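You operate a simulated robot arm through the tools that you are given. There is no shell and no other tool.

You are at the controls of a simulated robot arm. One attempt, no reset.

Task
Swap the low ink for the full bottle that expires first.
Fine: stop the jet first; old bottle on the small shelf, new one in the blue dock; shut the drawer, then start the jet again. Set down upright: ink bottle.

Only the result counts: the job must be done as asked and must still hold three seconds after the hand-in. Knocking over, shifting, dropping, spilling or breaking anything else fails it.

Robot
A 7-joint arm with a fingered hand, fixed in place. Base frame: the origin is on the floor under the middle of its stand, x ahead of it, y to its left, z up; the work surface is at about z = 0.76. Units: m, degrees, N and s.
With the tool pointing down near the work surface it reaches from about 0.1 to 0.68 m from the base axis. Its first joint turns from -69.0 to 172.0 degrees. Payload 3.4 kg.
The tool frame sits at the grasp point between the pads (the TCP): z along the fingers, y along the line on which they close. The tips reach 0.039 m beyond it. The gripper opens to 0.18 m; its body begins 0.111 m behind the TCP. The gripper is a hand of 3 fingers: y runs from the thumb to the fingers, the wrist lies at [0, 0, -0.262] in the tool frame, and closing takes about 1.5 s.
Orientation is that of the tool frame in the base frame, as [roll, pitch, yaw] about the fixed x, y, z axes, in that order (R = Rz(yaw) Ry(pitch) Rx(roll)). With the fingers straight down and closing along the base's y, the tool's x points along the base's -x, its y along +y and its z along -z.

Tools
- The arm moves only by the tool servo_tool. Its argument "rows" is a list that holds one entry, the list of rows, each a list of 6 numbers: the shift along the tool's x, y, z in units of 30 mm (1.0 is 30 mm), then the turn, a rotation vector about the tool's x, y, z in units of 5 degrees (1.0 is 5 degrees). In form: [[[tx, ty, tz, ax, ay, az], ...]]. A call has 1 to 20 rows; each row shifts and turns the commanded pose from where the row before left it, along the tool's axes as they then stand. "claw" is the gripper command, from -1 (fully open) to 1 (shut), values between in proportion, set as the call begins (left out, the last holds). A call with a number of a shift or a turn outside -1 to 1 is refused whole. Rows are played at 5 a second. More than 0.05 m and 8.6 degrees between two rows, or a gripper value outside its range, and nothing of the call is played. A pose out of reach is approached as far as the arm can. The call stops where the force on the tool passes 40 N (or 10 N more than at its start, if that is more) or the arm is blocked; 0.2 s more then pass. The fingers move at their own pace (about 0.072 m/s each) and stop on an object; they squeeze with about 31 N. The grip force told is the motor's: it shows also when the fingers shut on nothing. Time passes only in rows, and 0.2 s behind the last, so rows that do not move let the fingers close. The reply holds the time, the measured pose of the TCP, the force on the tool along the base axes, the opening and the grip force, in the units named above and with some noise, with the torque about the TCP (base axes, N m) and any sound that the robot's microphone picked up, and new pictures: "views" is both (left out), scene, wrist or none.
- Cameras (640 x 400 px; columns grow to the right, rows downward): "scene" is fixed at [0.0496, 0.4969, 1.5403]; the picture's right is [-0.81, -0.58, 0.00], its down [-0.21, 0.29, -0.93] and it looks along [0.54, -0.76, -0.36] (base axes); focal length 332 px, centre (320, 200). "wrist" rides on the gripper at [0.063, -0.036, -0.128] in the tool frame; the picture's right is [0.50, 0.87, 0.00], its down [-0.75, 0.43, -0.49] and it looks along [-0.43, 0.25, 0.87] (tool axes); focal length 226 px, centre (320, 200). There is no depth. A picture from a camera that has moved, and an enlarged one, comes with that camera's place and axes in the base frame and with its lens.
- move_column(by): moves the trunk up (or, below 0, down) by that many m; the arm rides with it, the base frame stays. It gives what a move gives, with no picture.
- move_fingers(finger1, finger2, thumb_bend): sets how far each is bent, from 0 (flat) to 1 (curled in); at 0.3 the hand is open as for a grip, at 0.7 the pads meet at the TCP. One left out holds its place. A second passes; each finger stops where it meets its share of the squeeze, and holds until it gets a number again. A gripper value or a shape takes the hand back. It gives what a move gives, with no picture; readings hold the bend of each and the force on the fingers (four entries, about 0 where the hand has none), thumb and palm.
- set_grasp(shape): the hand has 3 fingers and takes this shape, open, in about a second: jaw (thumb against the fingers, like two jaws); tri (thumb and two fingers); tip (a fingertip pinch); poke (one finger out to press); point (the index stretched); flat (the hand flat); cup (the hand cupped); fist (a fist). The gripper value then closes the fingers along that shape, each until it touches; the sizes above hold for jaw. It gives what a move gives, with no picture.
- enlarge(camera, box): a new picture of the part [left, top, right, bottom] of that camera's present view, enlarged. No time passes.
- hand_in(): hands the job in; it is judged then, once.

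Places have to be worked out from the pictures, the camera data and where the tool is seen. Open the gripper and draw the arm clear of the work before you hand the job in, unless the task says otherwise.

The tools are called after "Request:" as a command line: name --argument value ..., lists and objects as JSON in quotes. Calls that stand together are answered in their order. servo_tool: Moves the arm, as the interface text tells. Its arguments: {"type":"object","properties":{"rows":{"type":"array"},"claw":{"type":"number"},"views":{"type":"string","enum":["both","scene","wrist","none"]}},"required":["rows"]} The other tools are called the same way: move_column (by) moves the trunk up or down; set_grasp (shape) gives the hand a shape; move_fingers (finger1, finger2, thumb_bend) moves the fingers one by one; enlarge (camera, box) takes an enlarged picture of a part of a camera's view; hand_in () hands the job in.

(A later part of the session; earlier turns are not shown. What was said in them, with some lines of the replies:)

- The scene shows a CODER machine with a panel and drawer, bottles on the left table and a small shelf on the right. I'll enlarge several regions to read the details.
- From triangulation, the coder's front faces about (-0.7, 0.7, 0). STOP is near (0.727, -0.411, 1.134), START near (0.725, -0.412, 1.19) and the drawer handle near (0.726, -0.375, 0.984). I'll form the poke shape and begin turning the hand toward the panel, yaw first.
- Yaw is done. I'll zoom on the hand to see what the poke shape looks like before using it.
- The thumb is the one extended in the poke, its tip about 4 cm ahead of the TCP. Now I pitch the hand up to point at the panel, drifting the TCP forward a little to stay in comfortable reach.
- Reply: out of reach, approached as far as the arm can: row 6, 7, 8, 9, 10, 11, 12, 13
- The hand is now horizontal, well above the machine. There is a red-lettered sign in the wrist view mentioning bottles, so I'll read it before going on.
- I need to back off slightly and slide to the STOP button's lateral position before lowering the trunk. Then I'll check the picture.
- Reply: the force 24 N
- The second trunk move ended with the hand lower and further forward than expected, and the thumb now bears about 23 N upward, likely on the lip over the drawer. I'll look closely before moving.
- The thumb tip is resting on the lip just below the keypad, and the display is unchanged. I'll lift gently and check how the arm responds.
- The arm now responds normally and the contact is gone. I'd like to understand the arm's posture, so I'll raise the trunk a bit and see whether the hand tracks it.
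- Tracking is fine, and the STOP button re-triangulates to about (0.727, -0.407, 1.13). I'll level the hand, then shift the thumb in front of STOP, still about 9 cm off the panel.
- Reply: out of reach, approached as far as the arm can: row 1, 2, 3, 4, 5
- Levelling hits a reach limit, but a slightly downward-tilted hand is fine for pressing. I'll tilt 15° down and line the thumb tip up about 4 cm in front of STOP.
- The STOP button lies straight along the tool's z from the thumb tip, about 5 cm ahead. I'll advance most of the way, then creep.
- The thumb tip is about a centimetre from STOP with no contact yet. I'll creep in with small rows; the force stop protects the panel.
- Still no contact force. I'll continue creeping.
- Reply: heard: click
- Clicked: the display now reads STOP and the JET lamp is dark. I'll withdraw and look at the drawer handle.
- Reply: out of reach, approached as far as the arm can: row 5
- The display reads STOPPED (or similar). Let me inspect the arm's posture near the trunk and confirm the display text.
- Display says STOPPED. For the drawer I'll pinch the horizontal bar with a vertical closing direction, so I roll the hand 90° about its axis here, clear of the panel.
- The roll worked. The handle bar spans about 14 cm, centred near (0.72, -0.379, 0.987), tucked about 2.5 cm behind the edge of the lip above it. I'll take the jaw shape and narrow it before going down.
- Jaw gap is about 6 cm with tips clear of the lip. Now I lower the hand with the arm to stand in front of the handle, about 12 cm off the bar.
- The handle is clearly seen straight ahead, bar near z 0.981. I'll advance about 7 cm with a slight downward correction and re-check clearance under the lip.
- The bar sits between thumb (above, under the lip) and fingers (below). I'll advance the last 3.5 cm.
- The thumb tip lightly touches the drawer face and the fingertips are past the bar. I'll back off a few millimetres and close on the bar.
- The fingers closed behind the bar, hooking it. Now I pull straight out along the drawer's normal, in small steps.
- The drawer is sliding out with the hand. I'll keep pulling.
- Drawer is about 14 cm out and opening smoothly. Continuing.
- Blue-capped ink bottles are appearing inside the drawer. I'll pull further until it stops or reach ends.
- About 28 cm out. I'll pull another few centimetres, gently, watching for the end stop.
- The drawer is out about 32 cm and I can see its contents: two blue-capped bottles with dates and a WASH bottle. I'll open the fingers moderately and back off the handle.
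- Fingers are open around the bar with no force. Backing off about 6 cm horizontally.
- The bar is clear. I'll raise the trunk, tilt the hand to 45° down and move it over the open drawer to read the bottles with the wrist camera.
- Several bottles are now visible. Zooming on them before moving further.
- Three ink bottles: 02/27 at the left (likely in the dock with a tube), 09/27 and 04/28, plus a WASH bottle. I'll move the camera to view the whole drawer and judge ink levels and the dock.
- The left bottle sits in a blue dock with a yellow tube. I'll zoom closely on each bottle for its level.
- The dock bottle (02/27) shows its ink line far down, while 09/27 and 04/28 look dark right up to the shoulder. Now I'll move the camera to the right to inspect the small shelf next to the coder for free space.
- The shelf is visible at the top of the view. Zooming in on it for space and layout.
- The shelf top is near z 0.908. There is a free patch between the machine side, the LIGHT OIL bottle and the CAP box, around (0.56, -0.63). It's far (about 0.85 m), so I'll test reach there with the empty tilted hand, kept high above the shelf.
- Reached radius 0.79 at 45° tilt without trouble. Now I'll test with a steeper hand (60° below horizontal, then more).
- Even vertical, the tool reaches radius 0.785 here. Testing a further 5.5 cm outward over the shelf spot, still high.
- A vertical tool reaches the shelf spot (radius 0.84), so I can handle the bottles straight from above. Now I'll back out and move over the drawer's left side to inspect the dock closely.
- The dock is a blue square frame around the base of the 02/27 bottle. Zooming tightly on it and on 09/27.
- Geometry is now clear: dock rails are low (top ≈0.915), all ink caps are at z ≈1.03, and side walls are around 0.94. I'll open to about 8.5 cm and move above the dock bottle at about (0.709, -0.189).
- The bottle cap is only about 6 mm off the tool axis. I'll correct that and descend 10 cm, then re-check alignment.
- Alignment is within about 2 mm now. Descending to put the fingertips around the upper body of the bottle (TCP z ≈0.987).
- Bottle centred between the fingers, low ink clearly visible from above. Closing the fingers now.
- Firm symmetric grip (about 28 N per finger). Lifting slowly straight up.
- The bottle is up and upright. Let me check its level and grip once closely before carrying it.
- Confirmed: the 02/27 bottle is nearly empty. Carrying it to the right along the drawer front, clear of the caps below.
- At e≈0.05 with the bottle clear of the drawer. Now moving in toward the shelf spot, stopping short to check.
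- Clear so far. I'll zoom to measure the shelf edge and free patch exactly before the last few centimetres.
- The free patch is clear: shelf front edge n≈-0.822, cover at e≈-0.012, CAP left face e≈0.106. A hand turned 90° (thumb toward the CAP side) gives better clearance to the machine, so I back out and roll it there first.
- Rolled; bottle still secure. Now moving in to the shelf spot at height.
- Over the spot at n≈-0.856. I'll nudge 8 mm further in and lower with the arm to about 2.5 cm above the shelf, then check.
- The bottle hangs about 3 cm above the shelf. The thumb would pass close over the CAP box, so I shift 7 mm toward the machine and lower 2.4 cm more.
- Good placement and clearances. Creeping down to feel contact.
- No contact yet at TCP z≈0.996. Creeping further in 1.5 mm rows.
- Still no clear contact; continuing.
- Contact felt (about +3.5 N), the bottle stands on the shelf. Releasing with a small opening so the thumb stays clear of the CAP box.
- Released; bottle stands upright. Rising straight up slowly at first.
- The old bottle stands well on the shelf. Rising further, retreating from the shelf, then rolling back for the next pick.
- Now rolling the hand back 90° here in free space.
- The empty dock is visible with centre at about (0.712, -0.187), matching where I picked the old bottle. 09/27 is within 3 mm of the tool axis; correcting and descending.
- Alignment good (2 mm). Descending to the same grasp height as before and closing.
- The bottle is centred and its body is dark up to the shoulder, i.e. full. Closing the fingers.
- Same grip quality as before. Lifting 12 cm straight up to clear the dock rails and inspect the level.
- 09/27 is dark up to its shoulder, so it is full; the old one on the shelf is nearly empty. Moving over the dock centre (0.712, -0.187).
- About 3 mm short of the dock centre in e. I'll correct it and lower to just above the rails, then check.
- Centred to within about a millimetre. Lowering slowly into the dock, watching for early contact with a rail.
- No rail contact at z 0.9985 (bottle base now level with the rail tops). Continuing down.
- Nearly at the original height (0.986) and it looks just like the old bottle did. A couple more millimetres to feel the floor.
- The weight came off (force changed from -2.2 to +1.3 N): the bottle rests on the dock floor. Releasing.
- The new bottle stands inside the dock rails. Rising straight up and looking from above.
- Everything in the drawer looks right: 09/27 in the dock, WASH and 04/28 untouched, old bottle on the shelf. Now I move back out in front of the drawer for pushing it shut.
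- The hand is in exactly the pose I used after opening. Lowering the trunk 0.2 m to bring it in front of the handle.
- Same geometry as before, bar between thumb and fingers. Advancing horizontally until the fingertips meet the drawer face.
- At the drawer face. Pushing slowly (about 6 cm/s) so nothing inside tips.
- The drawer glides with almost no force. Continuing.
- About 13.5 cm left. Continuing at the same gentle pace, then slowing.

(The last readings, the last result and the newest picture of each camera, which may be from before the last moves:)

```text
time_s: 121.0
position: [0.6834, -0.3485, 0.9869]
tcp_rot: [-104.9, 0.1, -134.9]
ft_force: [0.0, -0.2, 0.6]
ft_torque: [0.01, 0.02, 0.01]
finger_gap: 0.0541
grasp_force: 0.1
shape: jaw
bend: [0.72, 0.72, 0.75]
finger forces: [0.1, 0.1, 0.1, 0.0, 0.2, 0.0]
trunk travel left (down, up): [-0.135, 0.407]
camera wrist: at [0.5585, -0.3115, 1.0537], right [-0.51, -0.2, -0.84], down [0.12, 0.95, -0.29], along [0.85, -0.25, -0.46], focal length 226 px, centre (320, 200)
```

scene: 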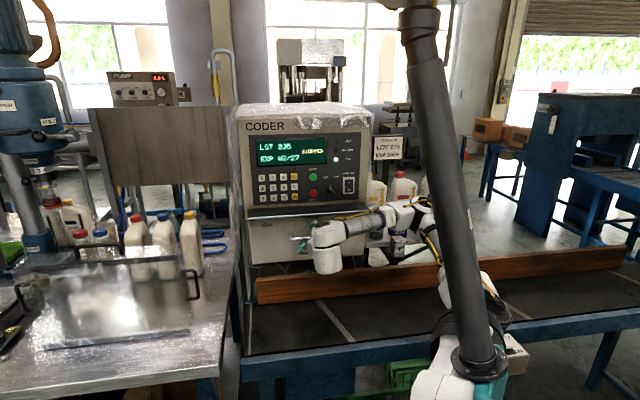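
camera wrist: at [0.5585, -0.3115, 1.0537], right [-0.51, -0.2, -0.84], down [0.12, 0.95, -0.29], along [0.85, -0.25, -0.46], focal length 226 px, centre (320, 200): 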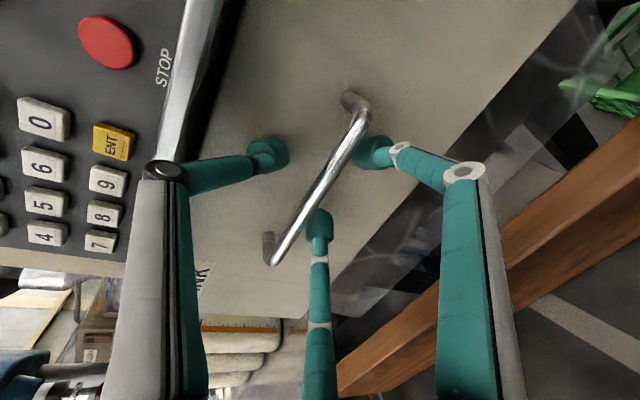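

About 2.7 cm left. Creeping in to feel the closed stop.

Request:
servo_tool --rows '[[[0, -0.0425, 0.161, 0, 0, 0], [0, -0.0425, 0.161, 0, 0, 0], [0, -0.0425, 0.161, 0, 0, 0], [0, -0.0425, 0.161, 0, 0, 0], [0, -0.0425, 0.161, 0, 0, 0]]]' --views "none"

Request:
servo_tool --rows '[[[0, -0.026, 0.097, 0, 0, 0], [0, -0.026, 0.097, 0, 0, 0]]]' --views "both"

```text
time_s: 122.2
position: [0.7024, -0.3629, 0.9866]
tcp_rot: [-105.0, 0.2, -134.9]
ft_force: [0.6, -0.2, 0.8]
ft_torque: [0.02, -0.03, -0.02]
finger_gap: 0.0544
grasp_force: 0.0
shape: jaw
bend: [0.72, 0.72, 0.74]
finger forces: [0.0, 0.1, 0.1, 0.1, 0.1, 0.0]
trunk travel left (down, up): [-0.135, 0.407]
```

```text
time_s: 122.8
position: [0.705, -0.3657, 0.9885]
tcp_rot: [-104.7, 0.2, -134.7]
ft_force: [-11.9, 8.5, 3.5]
ft_torque: [-0.34, -0.41, -0.14]
finger_gap: 0.0538
grasp_force: 0.0
shape: jaw
bend: [0.72, 0.72, 0.77]
finger forces: [0.0, 0.0, 0.0, 0.0, 15.0, 0.0]
trunk travel left (down, up): [-0.135, 0.407]
camera wrist: at [0.5785, -0.3301, 1.0556], right [-0.51, -0.2, -0.84], down [0.11, 0.95, -0.29], along [0.85, -0.24, -0.46], focal length 226 px, centre (320, 200)
```

scene: 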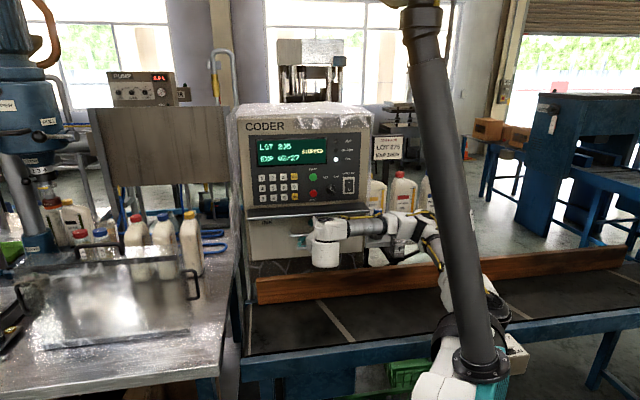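
wrist: 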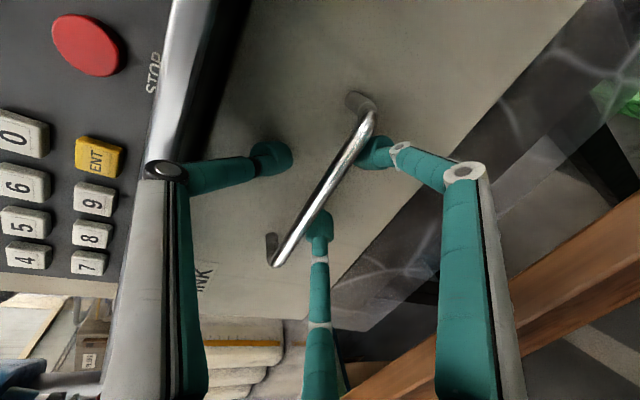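

The force rose to 15 N at the same place where the closed drawer was first touched, so it is shut. One more small nudge, then back off.

Request:
servo_tool --rows '[[[0, -0.017, 0.065, 0, 0, 0], [0, 0, 0, 0, 0, 0]]]' --views "none"

Request:
servo_tool --rows '[[[0, 0.05, -0.19, 0, 0, 0], [0, 0.1, -0.387, 0, 0, 0], [0, 0.17, -0.644, 0, 0, 0], [0, 0.17, -0.644, 0, 0, 0], [0, 0.17, -0.644, 0, 0, 0], [0, 0.17, -0.644, 0, 0, 0]]]' --views "both"

Request:
enlarge --camera "scene" --box '[230, 180, 390, 290]'

```text
time_s: 123.4
position: [0.7058, -0.3664, 0.9895]
tcp_rot: [-104.7, 0.2, -134.8]
ft_force: [-23.3, 21.3, 1.5]
ft_torque: [-1.14, -1.29, 0.15]
finger_gap: 0.0534
grasp_force: 0.1
shape: jaw
bend: [0.72, 0.72, 0.78]
finger forces: [0.1, 0.1, 0.0, 0.1, 32.7, 0.1]
trunk travel left (down, up): [-0.135, 0.407]
```

```text
time_s: 124.8
position: [0.6389, -0.3019, 0.987]
tcp_rot: [-105.0, 0.2, -135.0]
ft_force: [0.7, -0.5, -0.1]
ft_torque: [0.03, -0.01, 0.01]
finger_gap: 0.0542
grasp_force: 0.0
shape: jaw
bend: [0.72, 0.72, 0.74]
finger forces: [0.0, 0.0, 0.1, 0.0, 0.0, 0.0]
trunk travel left (down, up): [-0.135, 0.407]
camera wrist: at [0.5129, -0.2658, 1.055], right [-0.51, -0.19, -0.84], down [0.12, 0.95, -0.29], along [0.85, -0.25, -0.46], focal length 226 px, centre (320, 200)
```

scene: 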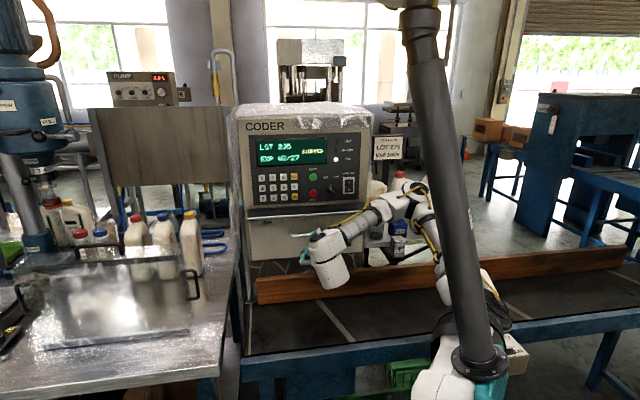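
wrist: 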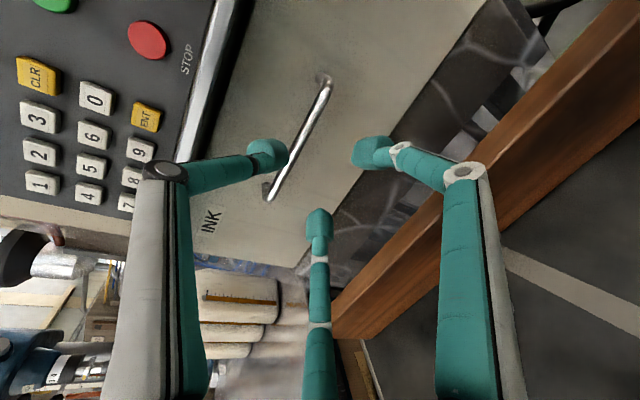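

```text
3.64 times, centred on (310, 235) of scene
camera zoom: at [0.0496, 0.4969, 1.5403], right [-0.81, -0.58, 0.0], down [-0.21, 0.29, -0.93], along [0.54, -0.76, -0.36], focal length 1208 px, centre (356, 73)
```

zoom: 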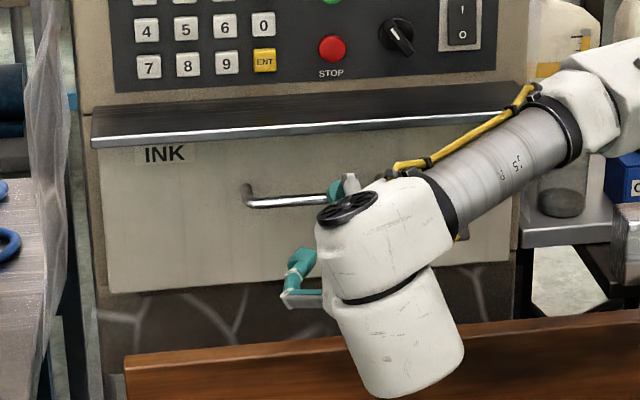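

The drawer is fully closed, matching the original picture. Raising the trunk 0.2 m to bring the hand level with START, then forming the poke shape.

Request:
move_column --by 0.2

Request:
set_grasp --shape "poke"

Request:
servo_tool --rows '[[[0, 0, 0, 0, 0, 0]]]' --views "both"

```text
time_s: 126.9
position: [0.6411, -0.3021, 1.1861]
tcp_rot: [-105.0, 0.1, -134.9]
ft_force: [0.0, -0.5, 0.5]
ft_torque: [0.02, 0.01, -0.02]
finger_gap: 0.054
grasp_force: 0.0
shape: jaw
bend: [0.72, 0.72, 0.74]
finger forces: [0.0, 0.1, 0.0, 0.0, 0.0, 0.1]
trunk travel left (down, up): [-0.335, 0.207]
```

```text
time_s: 127.8
position: [0.6389, -0.3011, 1.1867]
tcp_rot: [-104.9, 0.2, -134.7]
ft_force: [0.1, 0.0, 0.1]
ft_torque: [-0.01, 0.0, 0.01]
finger_gap: 0.0
grasp_force: 0.1
shape: poke
bend: [1.0, 1.0, 0.67]
finger forces: [0.0, 0.1, 0.1, 0.1, 0.0, 0.0]
trunk travel left (down, up): [-0.335, 0.207]
```

```text
time_s: 128.2
position: [0.6388, -0.3015, 1.1862]
tcp_rot: [-104.9, 0.2, -134.8]
ft_force: [0.5, 0.1, 0.4]
ft_torque: [0.0, -0.04, -0.01]
finger_gap: 0.0
grasp_force: 0.0
shape: poke
bend: [1.0, 1.0, 0.67]
finger forces: [0.1, 0.1, 0.0, 0.0, 0.1, 0.0]
trunk travel left (down, up): [-0.335, 0.207]
camera wrist: at [0.5131, -0.2656, 1.2542], right [-0.51, -0.2, -0.84], down [0.12, 0.95, -0.29], along [0.85, -0.24, -0.46], focal length 226 px, centre (320, 200)
```

scene: 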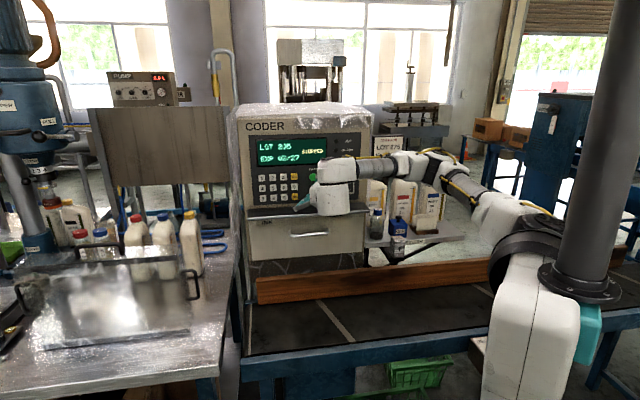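
wrist: 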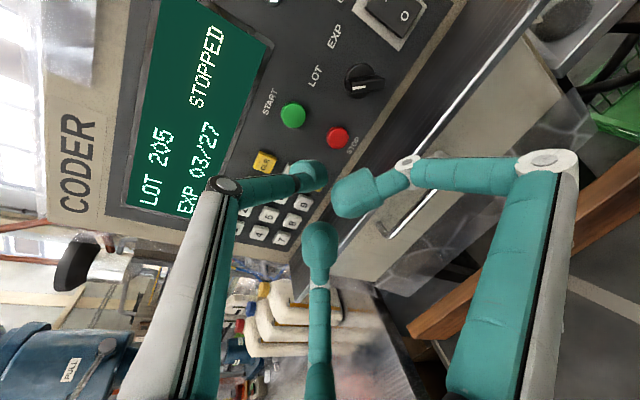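

START re-triangulates to about (0.722, -0.405, 1.192). Aligning and advancing horizontally to about 3 cm short of it.

Request:
servo_tool --rows '[[[0.1125, -0.19, 0.553, 0, 0, 0], [0.1125, -0.19, 0.553, 0, 0, 0], [0.1125, -0.19, 0.553, 0, 0, 0], [0.1125, -0.19, 0.553, 0, 0, 0]]]' --views "wrist"

Request:
enlarge --camera "wrist" --box '[200, 60, 420, 260]'

Request:
enlarge --camera "scene" --box '[230, 120, 390, 230]'

```text
time_s: 129.2
position: [0.6794, -0.3621, 1.1937]
tcp_rot: [-104.9, 0.1, -134.8]
ft_force: [0.6, 0.1, 0.9]
ft_torque: [-0.03, -0.01, 0.03]
finger_gap: 0.0
grasp_force: 0.2
shape: poke
bend: [1.0, 1.0, 0.67]
finger forces: [0.0, 0.0, 0.0, 0.0, 0.1, 0.1]
trunk travel left (down, up): [-0.335, 0.207]
camera wrist: at [0.5533, -0.3253, 1.2596], right [-0.51, -0.2, -0.84], down [0.12, 0.95, -0.29], along [0.85, -0.24, -0.46], focal length 226 px, centre (320, 200)
```

wrist: 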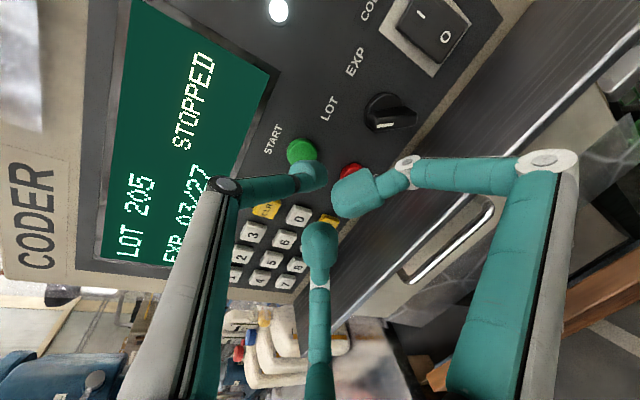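

```text
2.00 times, centred on (310, 160) of wrist
camera zoom: at [0.5533, -0.3253, 1.2596], right [-0.51, -0.2, -0.84], down [0.12, 0.95, -0.29], along [0.85, -0.24, -0.46], focal length 452 px, centre (340, 280)
```

zoom: 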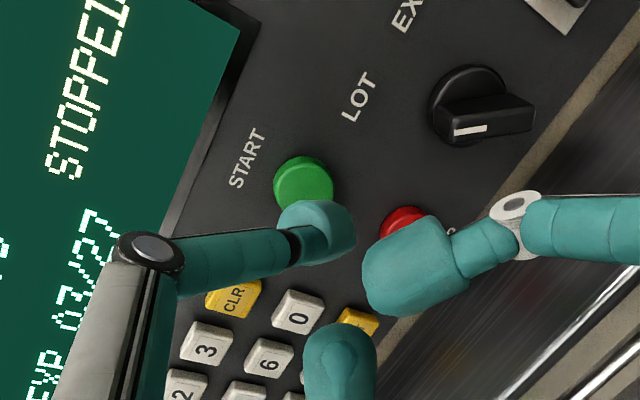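

```text
3.64 times, centred on (310, 175) of scene
camera zoom: at [0.0496, 0.4969, 1.5403], right [-0.81, -0.58, 0.0], down [-0.21, 0.29, -0.93], along [0.54, -0.76, -0.36], focal length 1208 px, centre (356, 291)
```

zoom: 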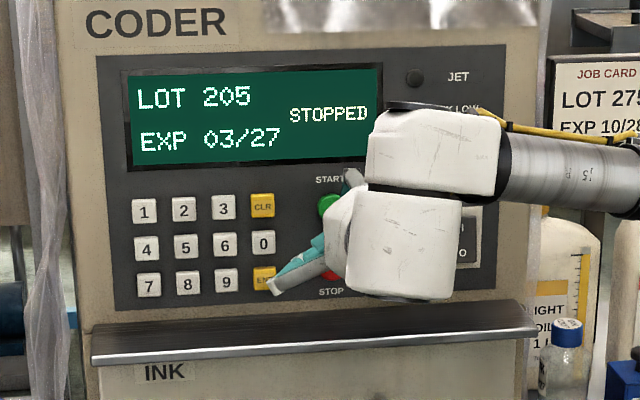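

Thumb tip lines up with START, the other fingers are clear of STOP. Advancing, then creeping.

Request:
servo_tool --rows '[[[0.03, -0.085, 0.322, 0, 0, 0], [0, -0.034, 0.129, 0, 0, 0]]]' --views "wrist"

Request:
enlarge --camera "wrist" --box '[200, 60, 420, 260]'

```text
time_s: 129.8
position: [0.6873, -0.371, 1.1911]
tcp_rot: [-104.9, 0.2, -134.8]
ft_force: [0.7, 0.3, -0.8]
ft_torque: [0.0, 0.0, 0.02]
finger_gap: 0.0
grasp_force: 0.1
shape: poke
bend: [1.0, 1.0, 0.67]
finger forces: [0.1, 0.1, 0.1, 0.0, 0.0, 0.0]
trunk travel left (down, up): [-0.335, 0.207]
camera wrist: at [0.5625, -0.3354, 1.2587], right [-0.51, -0.2, -0.84], down [0.12, 0.95, -0.29], along [0.85, -0.24, -0.46], focal length 226 px, centre (320, 200)
```

wrist: 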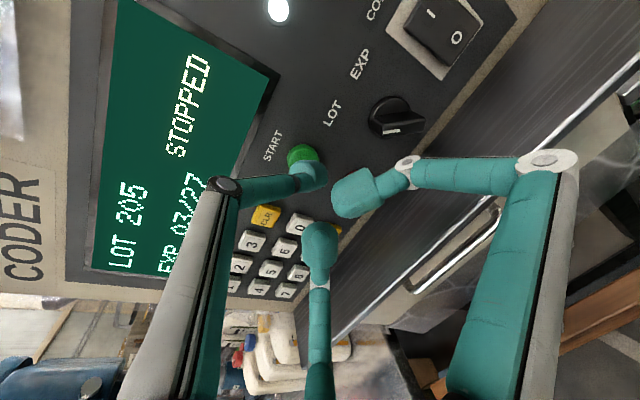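

```text
2.00 times, centred on (310, 160) of wrist
camera zoom: at [0.5625, -0.3354, 1.2587], right [-0.51, -0.2, -0.84], down [0.12, 0.95, -0.29], along [0.85, -0.24, -0.46], focal length 452 px, centre (340, 280)
```

zoom: 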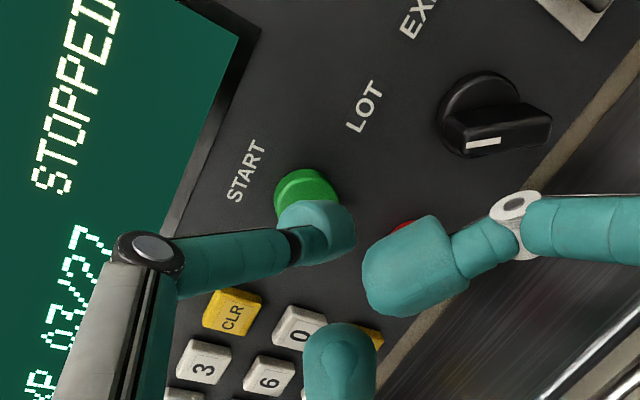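

Thumb over the START button's lower part. About 2 cm more to go by the STOP-press reference. Creeping in.

Request:
servo_tool --rows '[[[0, -0.045, 0.12, 0, 0, 0], [0, -0.045, 0.12, 0, 0, 0], [0, -0.034, 0.129, 0, 0, 0], [0, -0.034, 0.129, 0, 0, 0]]]' --views "wrist"

Request:
enlarge --camera "wrist" --box '[200, 60, 420, 260]'

```text
time_s: 130.8
position: [0.6985, -0.3824, 1.1903]
tcp_rot: [-104.9, 0.0, -134.9]
ft_force: [-0.4, 0.7, -0.3]
ft_torque: [0.06, -0.03, 0.02]
finger_gap: 0.0
grasp_force: 0.1
shape: poke
bend: [1.0, 1.0, 0.67]
finger forces: [0.0, 0.1, 0.0, 0.0, 0.0, 0.0]
trunk travel left (down, up): [-0.335, 0.207]
camera wrist: at [0.5733, -0.3464, 1.2584], right [-0.51, -0.2, -0.84], down [0.12, 0.95, -0.29], along [0.85, -0.25, -0.46], focal length 226 px, centre (320, 200)
```

wrist: 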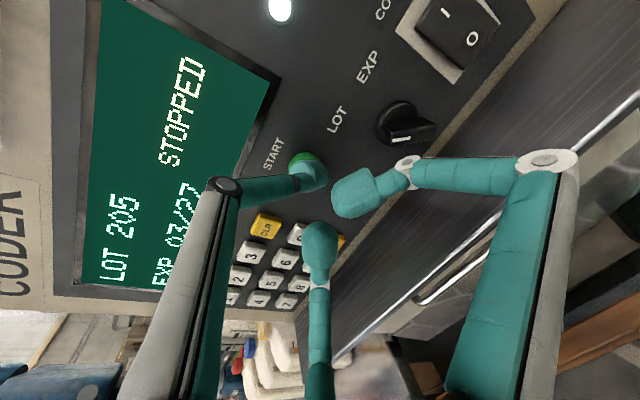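

```text
2.00 times, centred on (310, 160) of wrist
camera zoom: at [0.5733, -0.3464, 1.2584], right [-0.51, -0.2, -0.84], down [0.12, 0.95, -0.29], along [0.85, -0.25, -0.46], focal length 452 px, centre (340, 280)
```

zoom: 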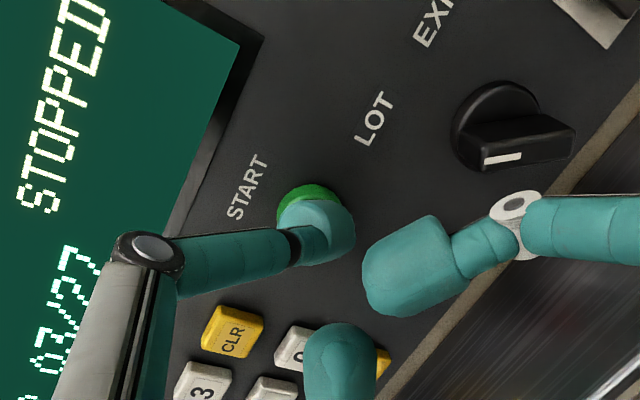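

No force yet; a few more millimetres.

Request:
servo_tool --rows '[[[0, -0.034, 0.129, 0, 0, 0], [0, -0.034, 0.129, 0, 0, 0]]]' --views "wrist"

```text
time_s: 131.4
position: [0.7041, -0.3885, 1.1917]
tcp_rot: [-105.0, 0.2, -134.8]
ft_force: [-1.9, 1.2, -0.2]
ft_torque: [0.01, 0.01, 0.01]
finger_gap: 0.0
grasp_force: 0.1
shape: poke
bend: [1.0, 1.0, 0.67]
finger forces: [0.0, 0.0, 0.0, 0.1, 1.8, 0.0]
trunk travel left (down, up): [-0.335, 0.207]
heard: click
camera wrist: at [0.5795, -0.352, 1.2586], right [-0.51, -0.2, -0.84], down [0.11, 0.95, -0.29], along [0.85, -0.24, -0.46], focal length 226 px, centre (320, 200)
```

wrist: 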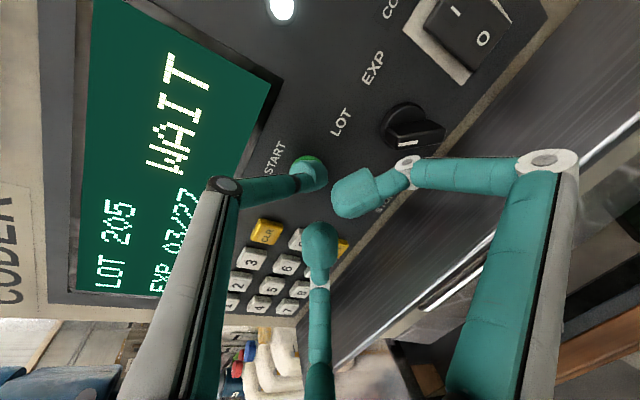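

Click heard; the display shows WAIT. I'll back off and wait for it to become READY.

Request:
servo_tool --rows '[[[0, 0.034, -0.129, 0, 0, 0], [0, 0.085, -0.322, 0, 0, 0], [0, 0.17, -0.644, 0, 0, 0], [0, 0.17, -0.644, 0, 0, 0], [0, 0.17, -0.644, 0, 0, 0], [0, 0.17, -0.644, 0, 0, 0], [0, 0, 0, 0, 0, 0], [0, 0, 0, 0, 0, 0], [0, 0, 0, 0, 0, 0], [0, 0, 0, 0, 0, 0]]]' --views "both"

Request:
enlarge --camera "wrist" --box '[80, 0, 420, 240]'

```text
time_s: 133.6
position: [0.6402, -0.3224, 1.1922]
tcp_rot: [-104.9, 0.3, -134.7]
ft_force: [0.8, 0.0, 0.8]
ft_torque: [0.0, -0.02, -0.03]
finger_gap: 0.0
grasp_force: 0.0
shape: poke
bend: [1.0, 1.0, 0.66]
finger forces: [0.1, 0.1, 0.0, 0.0, 0.0, 0.0]
trunk travel left (down, up): [-0.335, 0.207]
camera wrist: at [0.5145, -0.2861, 1.26], right [-0.51, -0.2, -0.84], down [0.12, 0.95, -0.29], along [0.85, -0.25, -0.46], focal length 226 px, centre (320, 200)
```

scene: 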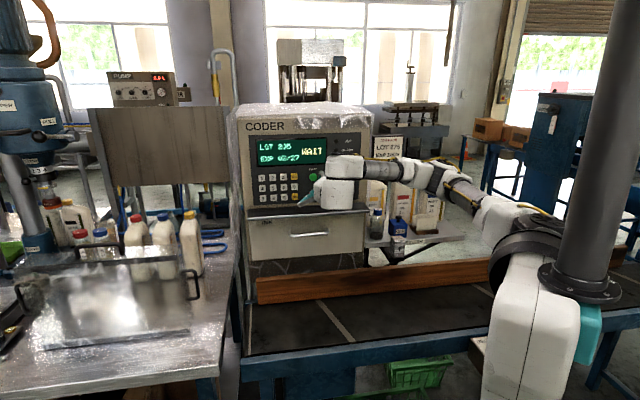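
wrist: 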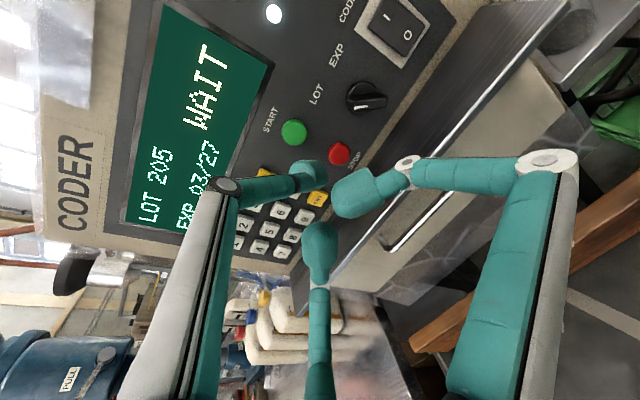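

```text
1.67 times, centred on (250, 120) of wrist
camera zoom: at [0.5145, -0.2861, 1.26], right [-0.51, -0.2, -0.84], down [0.12, 0.95, -0.29], along [0.85, -0.25, -0.46], focal length 377 px, centre (437, 333)
```

zoom: 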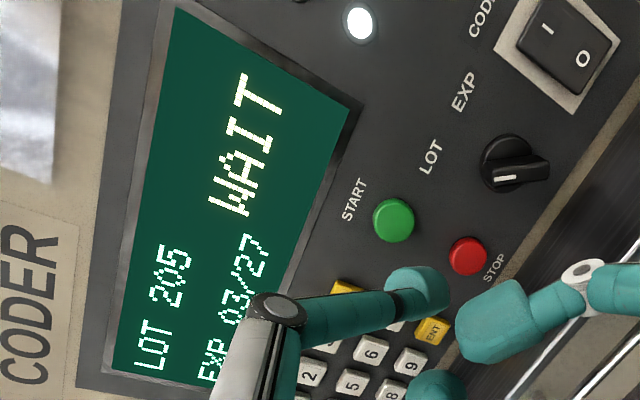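

Still WAIT; letting time pass.

Request:
servo_tool --rows '[[[0, 0, 0, 0, 0, 0], [0, 0, 0, 0, 0, 0], [0, 0, 0, 0, 0, 0], [0, 0, 0, 0, 0, 0], [0, 0, 0, 0, 0, 0], [0, 0, 0, 0, 0, 0], [0, 0, 0, 0, 0, 0], [0, 0, 0, 0, 0, 0], [0, 0, 0, 0, 0, 0], [0, 0, 0, 0, 0, 0], [0, 0, 0, 0, 0, 0], [0, 0, 0, 0, 0, 0], [0, 0, 0, 0, 0, 0], [0, 0, 0, 0, 0, 0], [0, 0, 0, 0, 0, 0], [0, 0, 0, 0, 0, 0], [0, 0, 0, 0, 0, 0], [0, 0, 0, 0, 0, 0], [0, 0, 0, 0, 0, 0], [0, 0, 0, 0, 0, 0]]]' --views "wrist"

```text
time_s: 137.8
position: [0.6395, -0.3228, 1.1935]
tcp_rot: [-105.0, 0.2, -134.8]
ft_force: [-0.5, -0.2, 0.1]
ft_torque: [-0.02, -0.04, 0.0]
finger_gap: 0.0
grasp_force: 0.0
shape: poke
bend: [1.0, 1.0, 0.66]
finger forces: [0.0, 0.1, 0.1, 0.0, 0.0, 0.0]
trunk travel left (down, up): [-0.335, 0.207]
camera wrist: at [0.5145, -0.2859, 1.2601], right [-0.51, -0.2, -0.84], down [0.12, 0.95, -0.29], along [0.85, -0.24, -0.46], focal length 226 px, centre (320, 200)
```

wrist: 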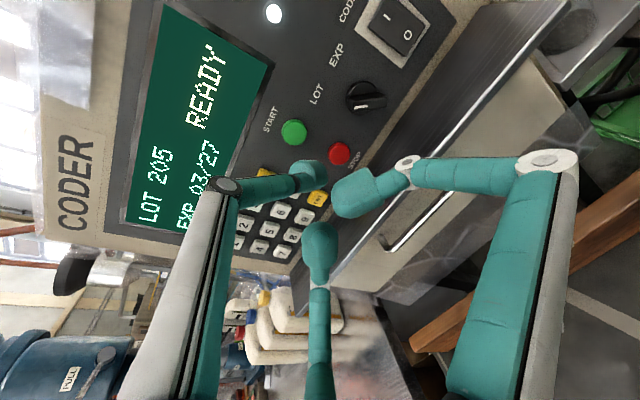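

The display is back to READY. Drawing the arm back clear of the machine and opening the hand.

Request:
servo_tool --rows '[[[0, 0.17, -0.644, 0, 0, 0], [0, 0.17, -0.644, 0, 0, 0], [0, 0.17, -0.644, 0, 0, 0], [0, 0.17, -0.644, 0, 0, 0], [0, 0.17, -0.644, 0, 0, 0], [0, 0.17, -0.644, 0, 0, 0], [0, 0.17, -0.644, 0, 0, 0], [0, 0.17, -0.644, 0, 0, 0], [0, 0.17, -0.644, 0, 0, 0], [0, 0.17, -0.644, 0, 0, 0], [0, 0.17, -0.644, 0, 0, 0], [0, 0.17, -0.644, 0, 0, 0]]]' --views "none"

Request:
set_grasp --shape "jaw"

Request:
servo_tool --rows '[[[0, 0, 0, 0, 0, 0]]]' --claw -1 --views "both"

Request:
enlarge --camera "scene" --box '[230, 100, 450, 280]'

Request:
enlarge --camera "wrist" --box '[100, 0, 500, 250]'

```text
time_s: 140.4
position: [0.4683, -0.1505, 1.1946]
tcp_rot: [-104.9, 0.1, -134.7]
ft_force: [0.2, 0.2, -0.3]
ft_torque: [0.01, 0.0, -0.03]
finger_gap: 0.0
grasp_force: 0.0
shape: poke
bend: [1.0, 1.0, 0.66]
finger forces: [0.1, 0.0, 0.0, 0.1, 0.0, 0.1]
trunk travel left (down, up): [-0.335, 0.207]
```

```text
time_s: 141.3
position: [0.4689, -0.1531, 1.1937]
tcp_rot: [-104.8, 0.2, -134.8]
ft_force: [0.5, 0.2, 0.0]
ft_torque: [0.02, 0.0, -0.02]
finger_gap: 0.1798
grasp_force: 0.1
shape: jaw
bend: [0.3, 0.3, 0.3]
finger forces: [0.0, 0.1, 0.0, 0.0, 0.0, 0.0]
trunk travel left (down, up): [-0.335, 0.207]
```

```text
time_s: 141.7
position: [0.4695, -0.1538, 1.1942]
tcp_rot: [-104.8, 0.1, -134.8]
ft_force: [-0.3, 0.0, -0.9]
ft_torque: [-0.03, 0.0, -0.01]
finger_gap: 0.1798
grasp_force: 0.0
shape: jaw
bend: [0.3, 0.3, 0.3]
finger forces: [0.0, 0.0, 0.1, 0.1, 0.0, 0.0]
trunk travel left (down, up): [-0.335, 0.207]
camera wrist: at [0.3428, -0.1171, 1.2609], right [-0.51, -0.2, -0.84], down [0.12, 0.95, -0.29], along [0.85, -0.24, -0.46], focal length 226 px, centre (320, 200)
```

scene: 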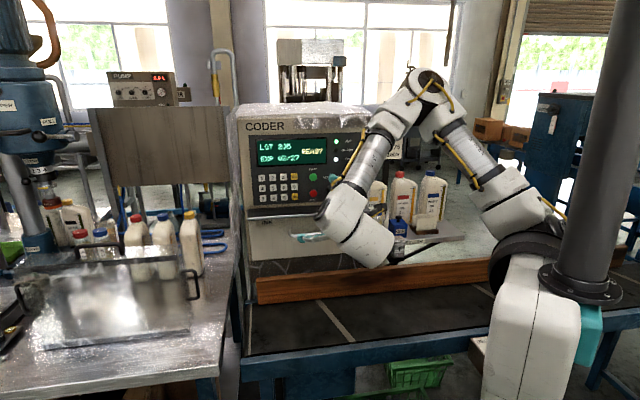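
wrist: 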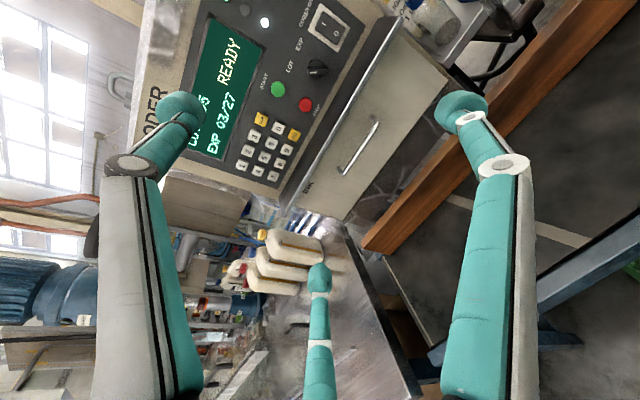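

```text
2.22 times, centred on (340, 190) of scene
camera zoom: at [0.0496, 0.4969, 1.5403], right [-0.81, -0.58, 0.0], down [-0.21, 0.29, -0.93], along [0.54, -0.76, -0.36], focal length 738 px, centre (276, 222)
```

zoom: 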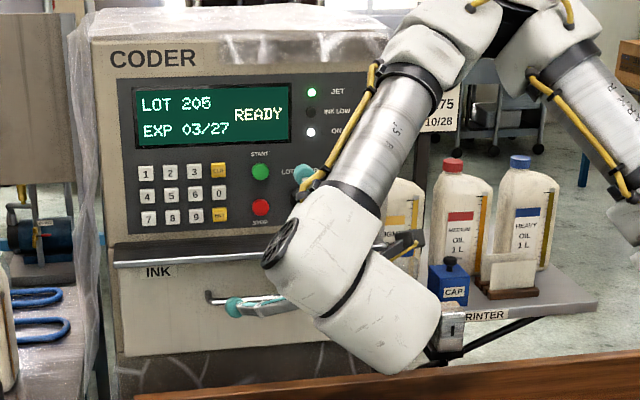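

```text
1.60 times, centred on (300, 125) of wrist
camera zoom: at [0.3428, -0.1171, 1.2609], right [-0.51, -0.2, -0.84], down [0.12, 0.95, -0.29], along [0.85, -0.24, -0.46], focal length 362 px, centre (352, 320)
```

zoom: 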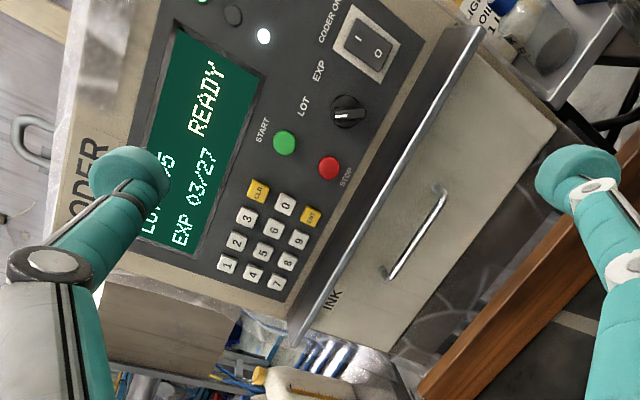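

JET is lit green, INK LOW is off, READY shows and the drawer is shut. I'll raise the arm a bit to check the old bottle on the shelf before handing in.

Request:
move_column --by 0.2

Request:
servo_tool --rows '[[[0, 0, 0, 0, 0, 0]]]' --views "both"

Request:
enlarge --camera "scene" --box '[230, 110, 470, 290]'

Request:
enlarge --camera "scene" --box '[340, 150, 470, 260]'

```text
time_s: 143.9
position: [0.4681, -0.1531, 1.3939]
tcp_rot: [-104.9, 0.2, -134.8]
ft_force: [0.3, 0.2, 0.2]
ft_torque: [0.01, 0.02, -0.01]
finger_gap: 0.1798
grasp_force: 0.0
shape: jaw
bend: [0.3, 0.3, 0.3]
finger forces: [0.0, 0.0, 0.0, 0.0, 0.0, 0.0]
trunk travel left (down, up): [-0.535, 0.007]
```

```text
time_s: 144.3
position: [0.468, -0.1532, 1.3936]
tcp_rot: [-104.9, 0.2, -134.9]
ft_force: [0.2, -0.1, -1.0]
ft_torque: [-0.03, -0.02, -0.02]
finger_gap: 0.1797
grasp_force: 0.1
shape: jaw
bend: [0.3, 0.3, 0.3]
finger forces: [0.0, 0.0, 0.0, 0.1, 0.0, 0.1]
trunk travel left (down, up): [-0.535, 0.007]
camera wrist: at [0.3429, -0.1171, 1.4603], right [-0.51, -0.2, -0.84], down [0.12, 0.95, -0.29], along [0.85, -0.24, -0.46], focal length 226 px, centre (320, 200)
```

scene: 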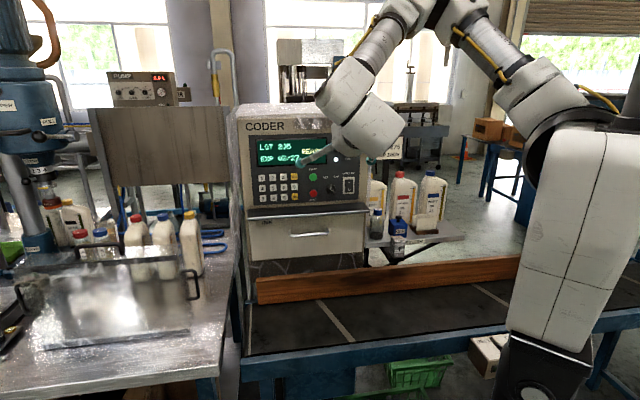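
wrist: 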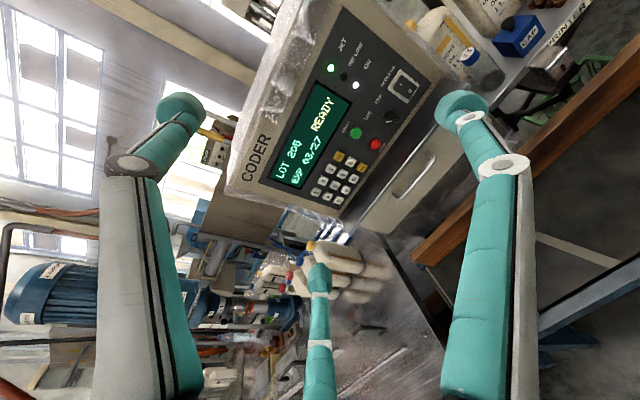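

```text
2.22 times, centred on (350, 200) of scene
camera zoom: at [0.0496, 0.4969, 1.5403], right [-0.81, -0.58, 0.0], down [-0.21, 0.29, -0.93], along [0.54, -0.76, -0.36], focal length 738 px, centre (253, 200)
```

zoom: 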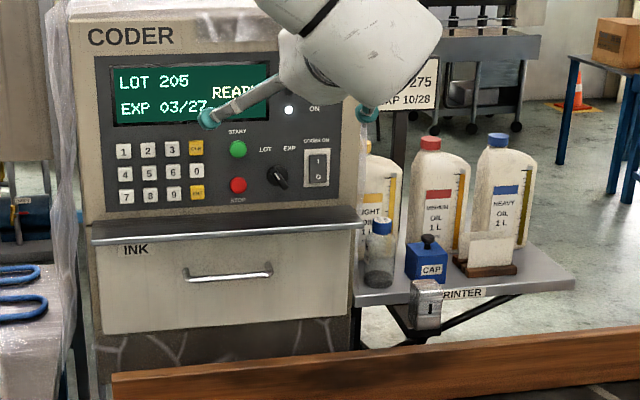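

```text
3.64 times, centred on (405, 205) of scene
camera zoom: at [0.0496, 0.4969, 1.5403], right [-0.81, -0.58, 0.0], down [-0.21, 0.29, -0.93], along [0.54, -0.76, -0.36], focal length 1208 px, centre (11, 182)
```

zoom: 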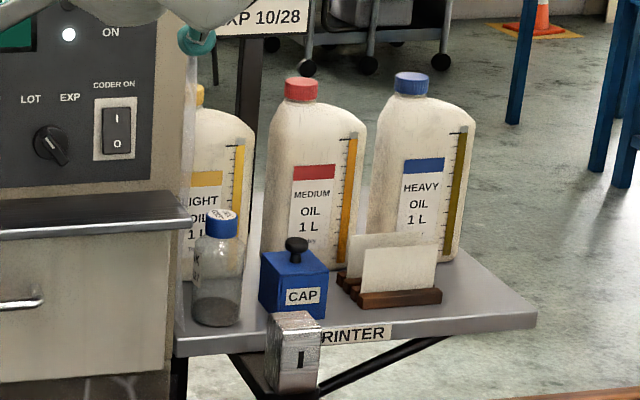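

Everything checks out. The nearly empty 02/27 bottle stands upright on the small shelf with its neighbours untouched. The full 09/27 bottle is in the blue dock, the drawer is shut, and the display shows READY with JET on and INK LOW off. The hand is open and clear, so I'm handing in.

Request:
hand_in

```text
The job is handed in.
```

The ink swap is done and handed in; I don't have the judge's result.

- **Jet stopped first:** I pressed STOP. The display went to STOPPED and the JET lamp went dark before I opened the drawer.
- **Old bottle:** the low 02/27 bottle was nearly empty. It now stands upright on the small shelf beside the coder, between the machine and the CAP box.
- **New bottle:** two spares, 09/27 and 04/28, both looked full. I put 09/27, the earlier date, upright in the blue dock.
- **Drawer and restart:** I pushed the drawer fully shut, then pressed START. The display went from WAIT to READY, JET is lit and INK LOW is off.

At hand-in the oil bottles, the CAP box and the job card looked untouched. So did the WASH and 04/28 bottles when I last saw them, just before shutting the drawer. The hand was open and clear.

One thing went off plan. While lowering the trunk before pressing STOP, the hand dropped further than I expected and the thumb rested on the ledge above the drawer with about 23 N. I lifted it off, and the coder's display had not changed.
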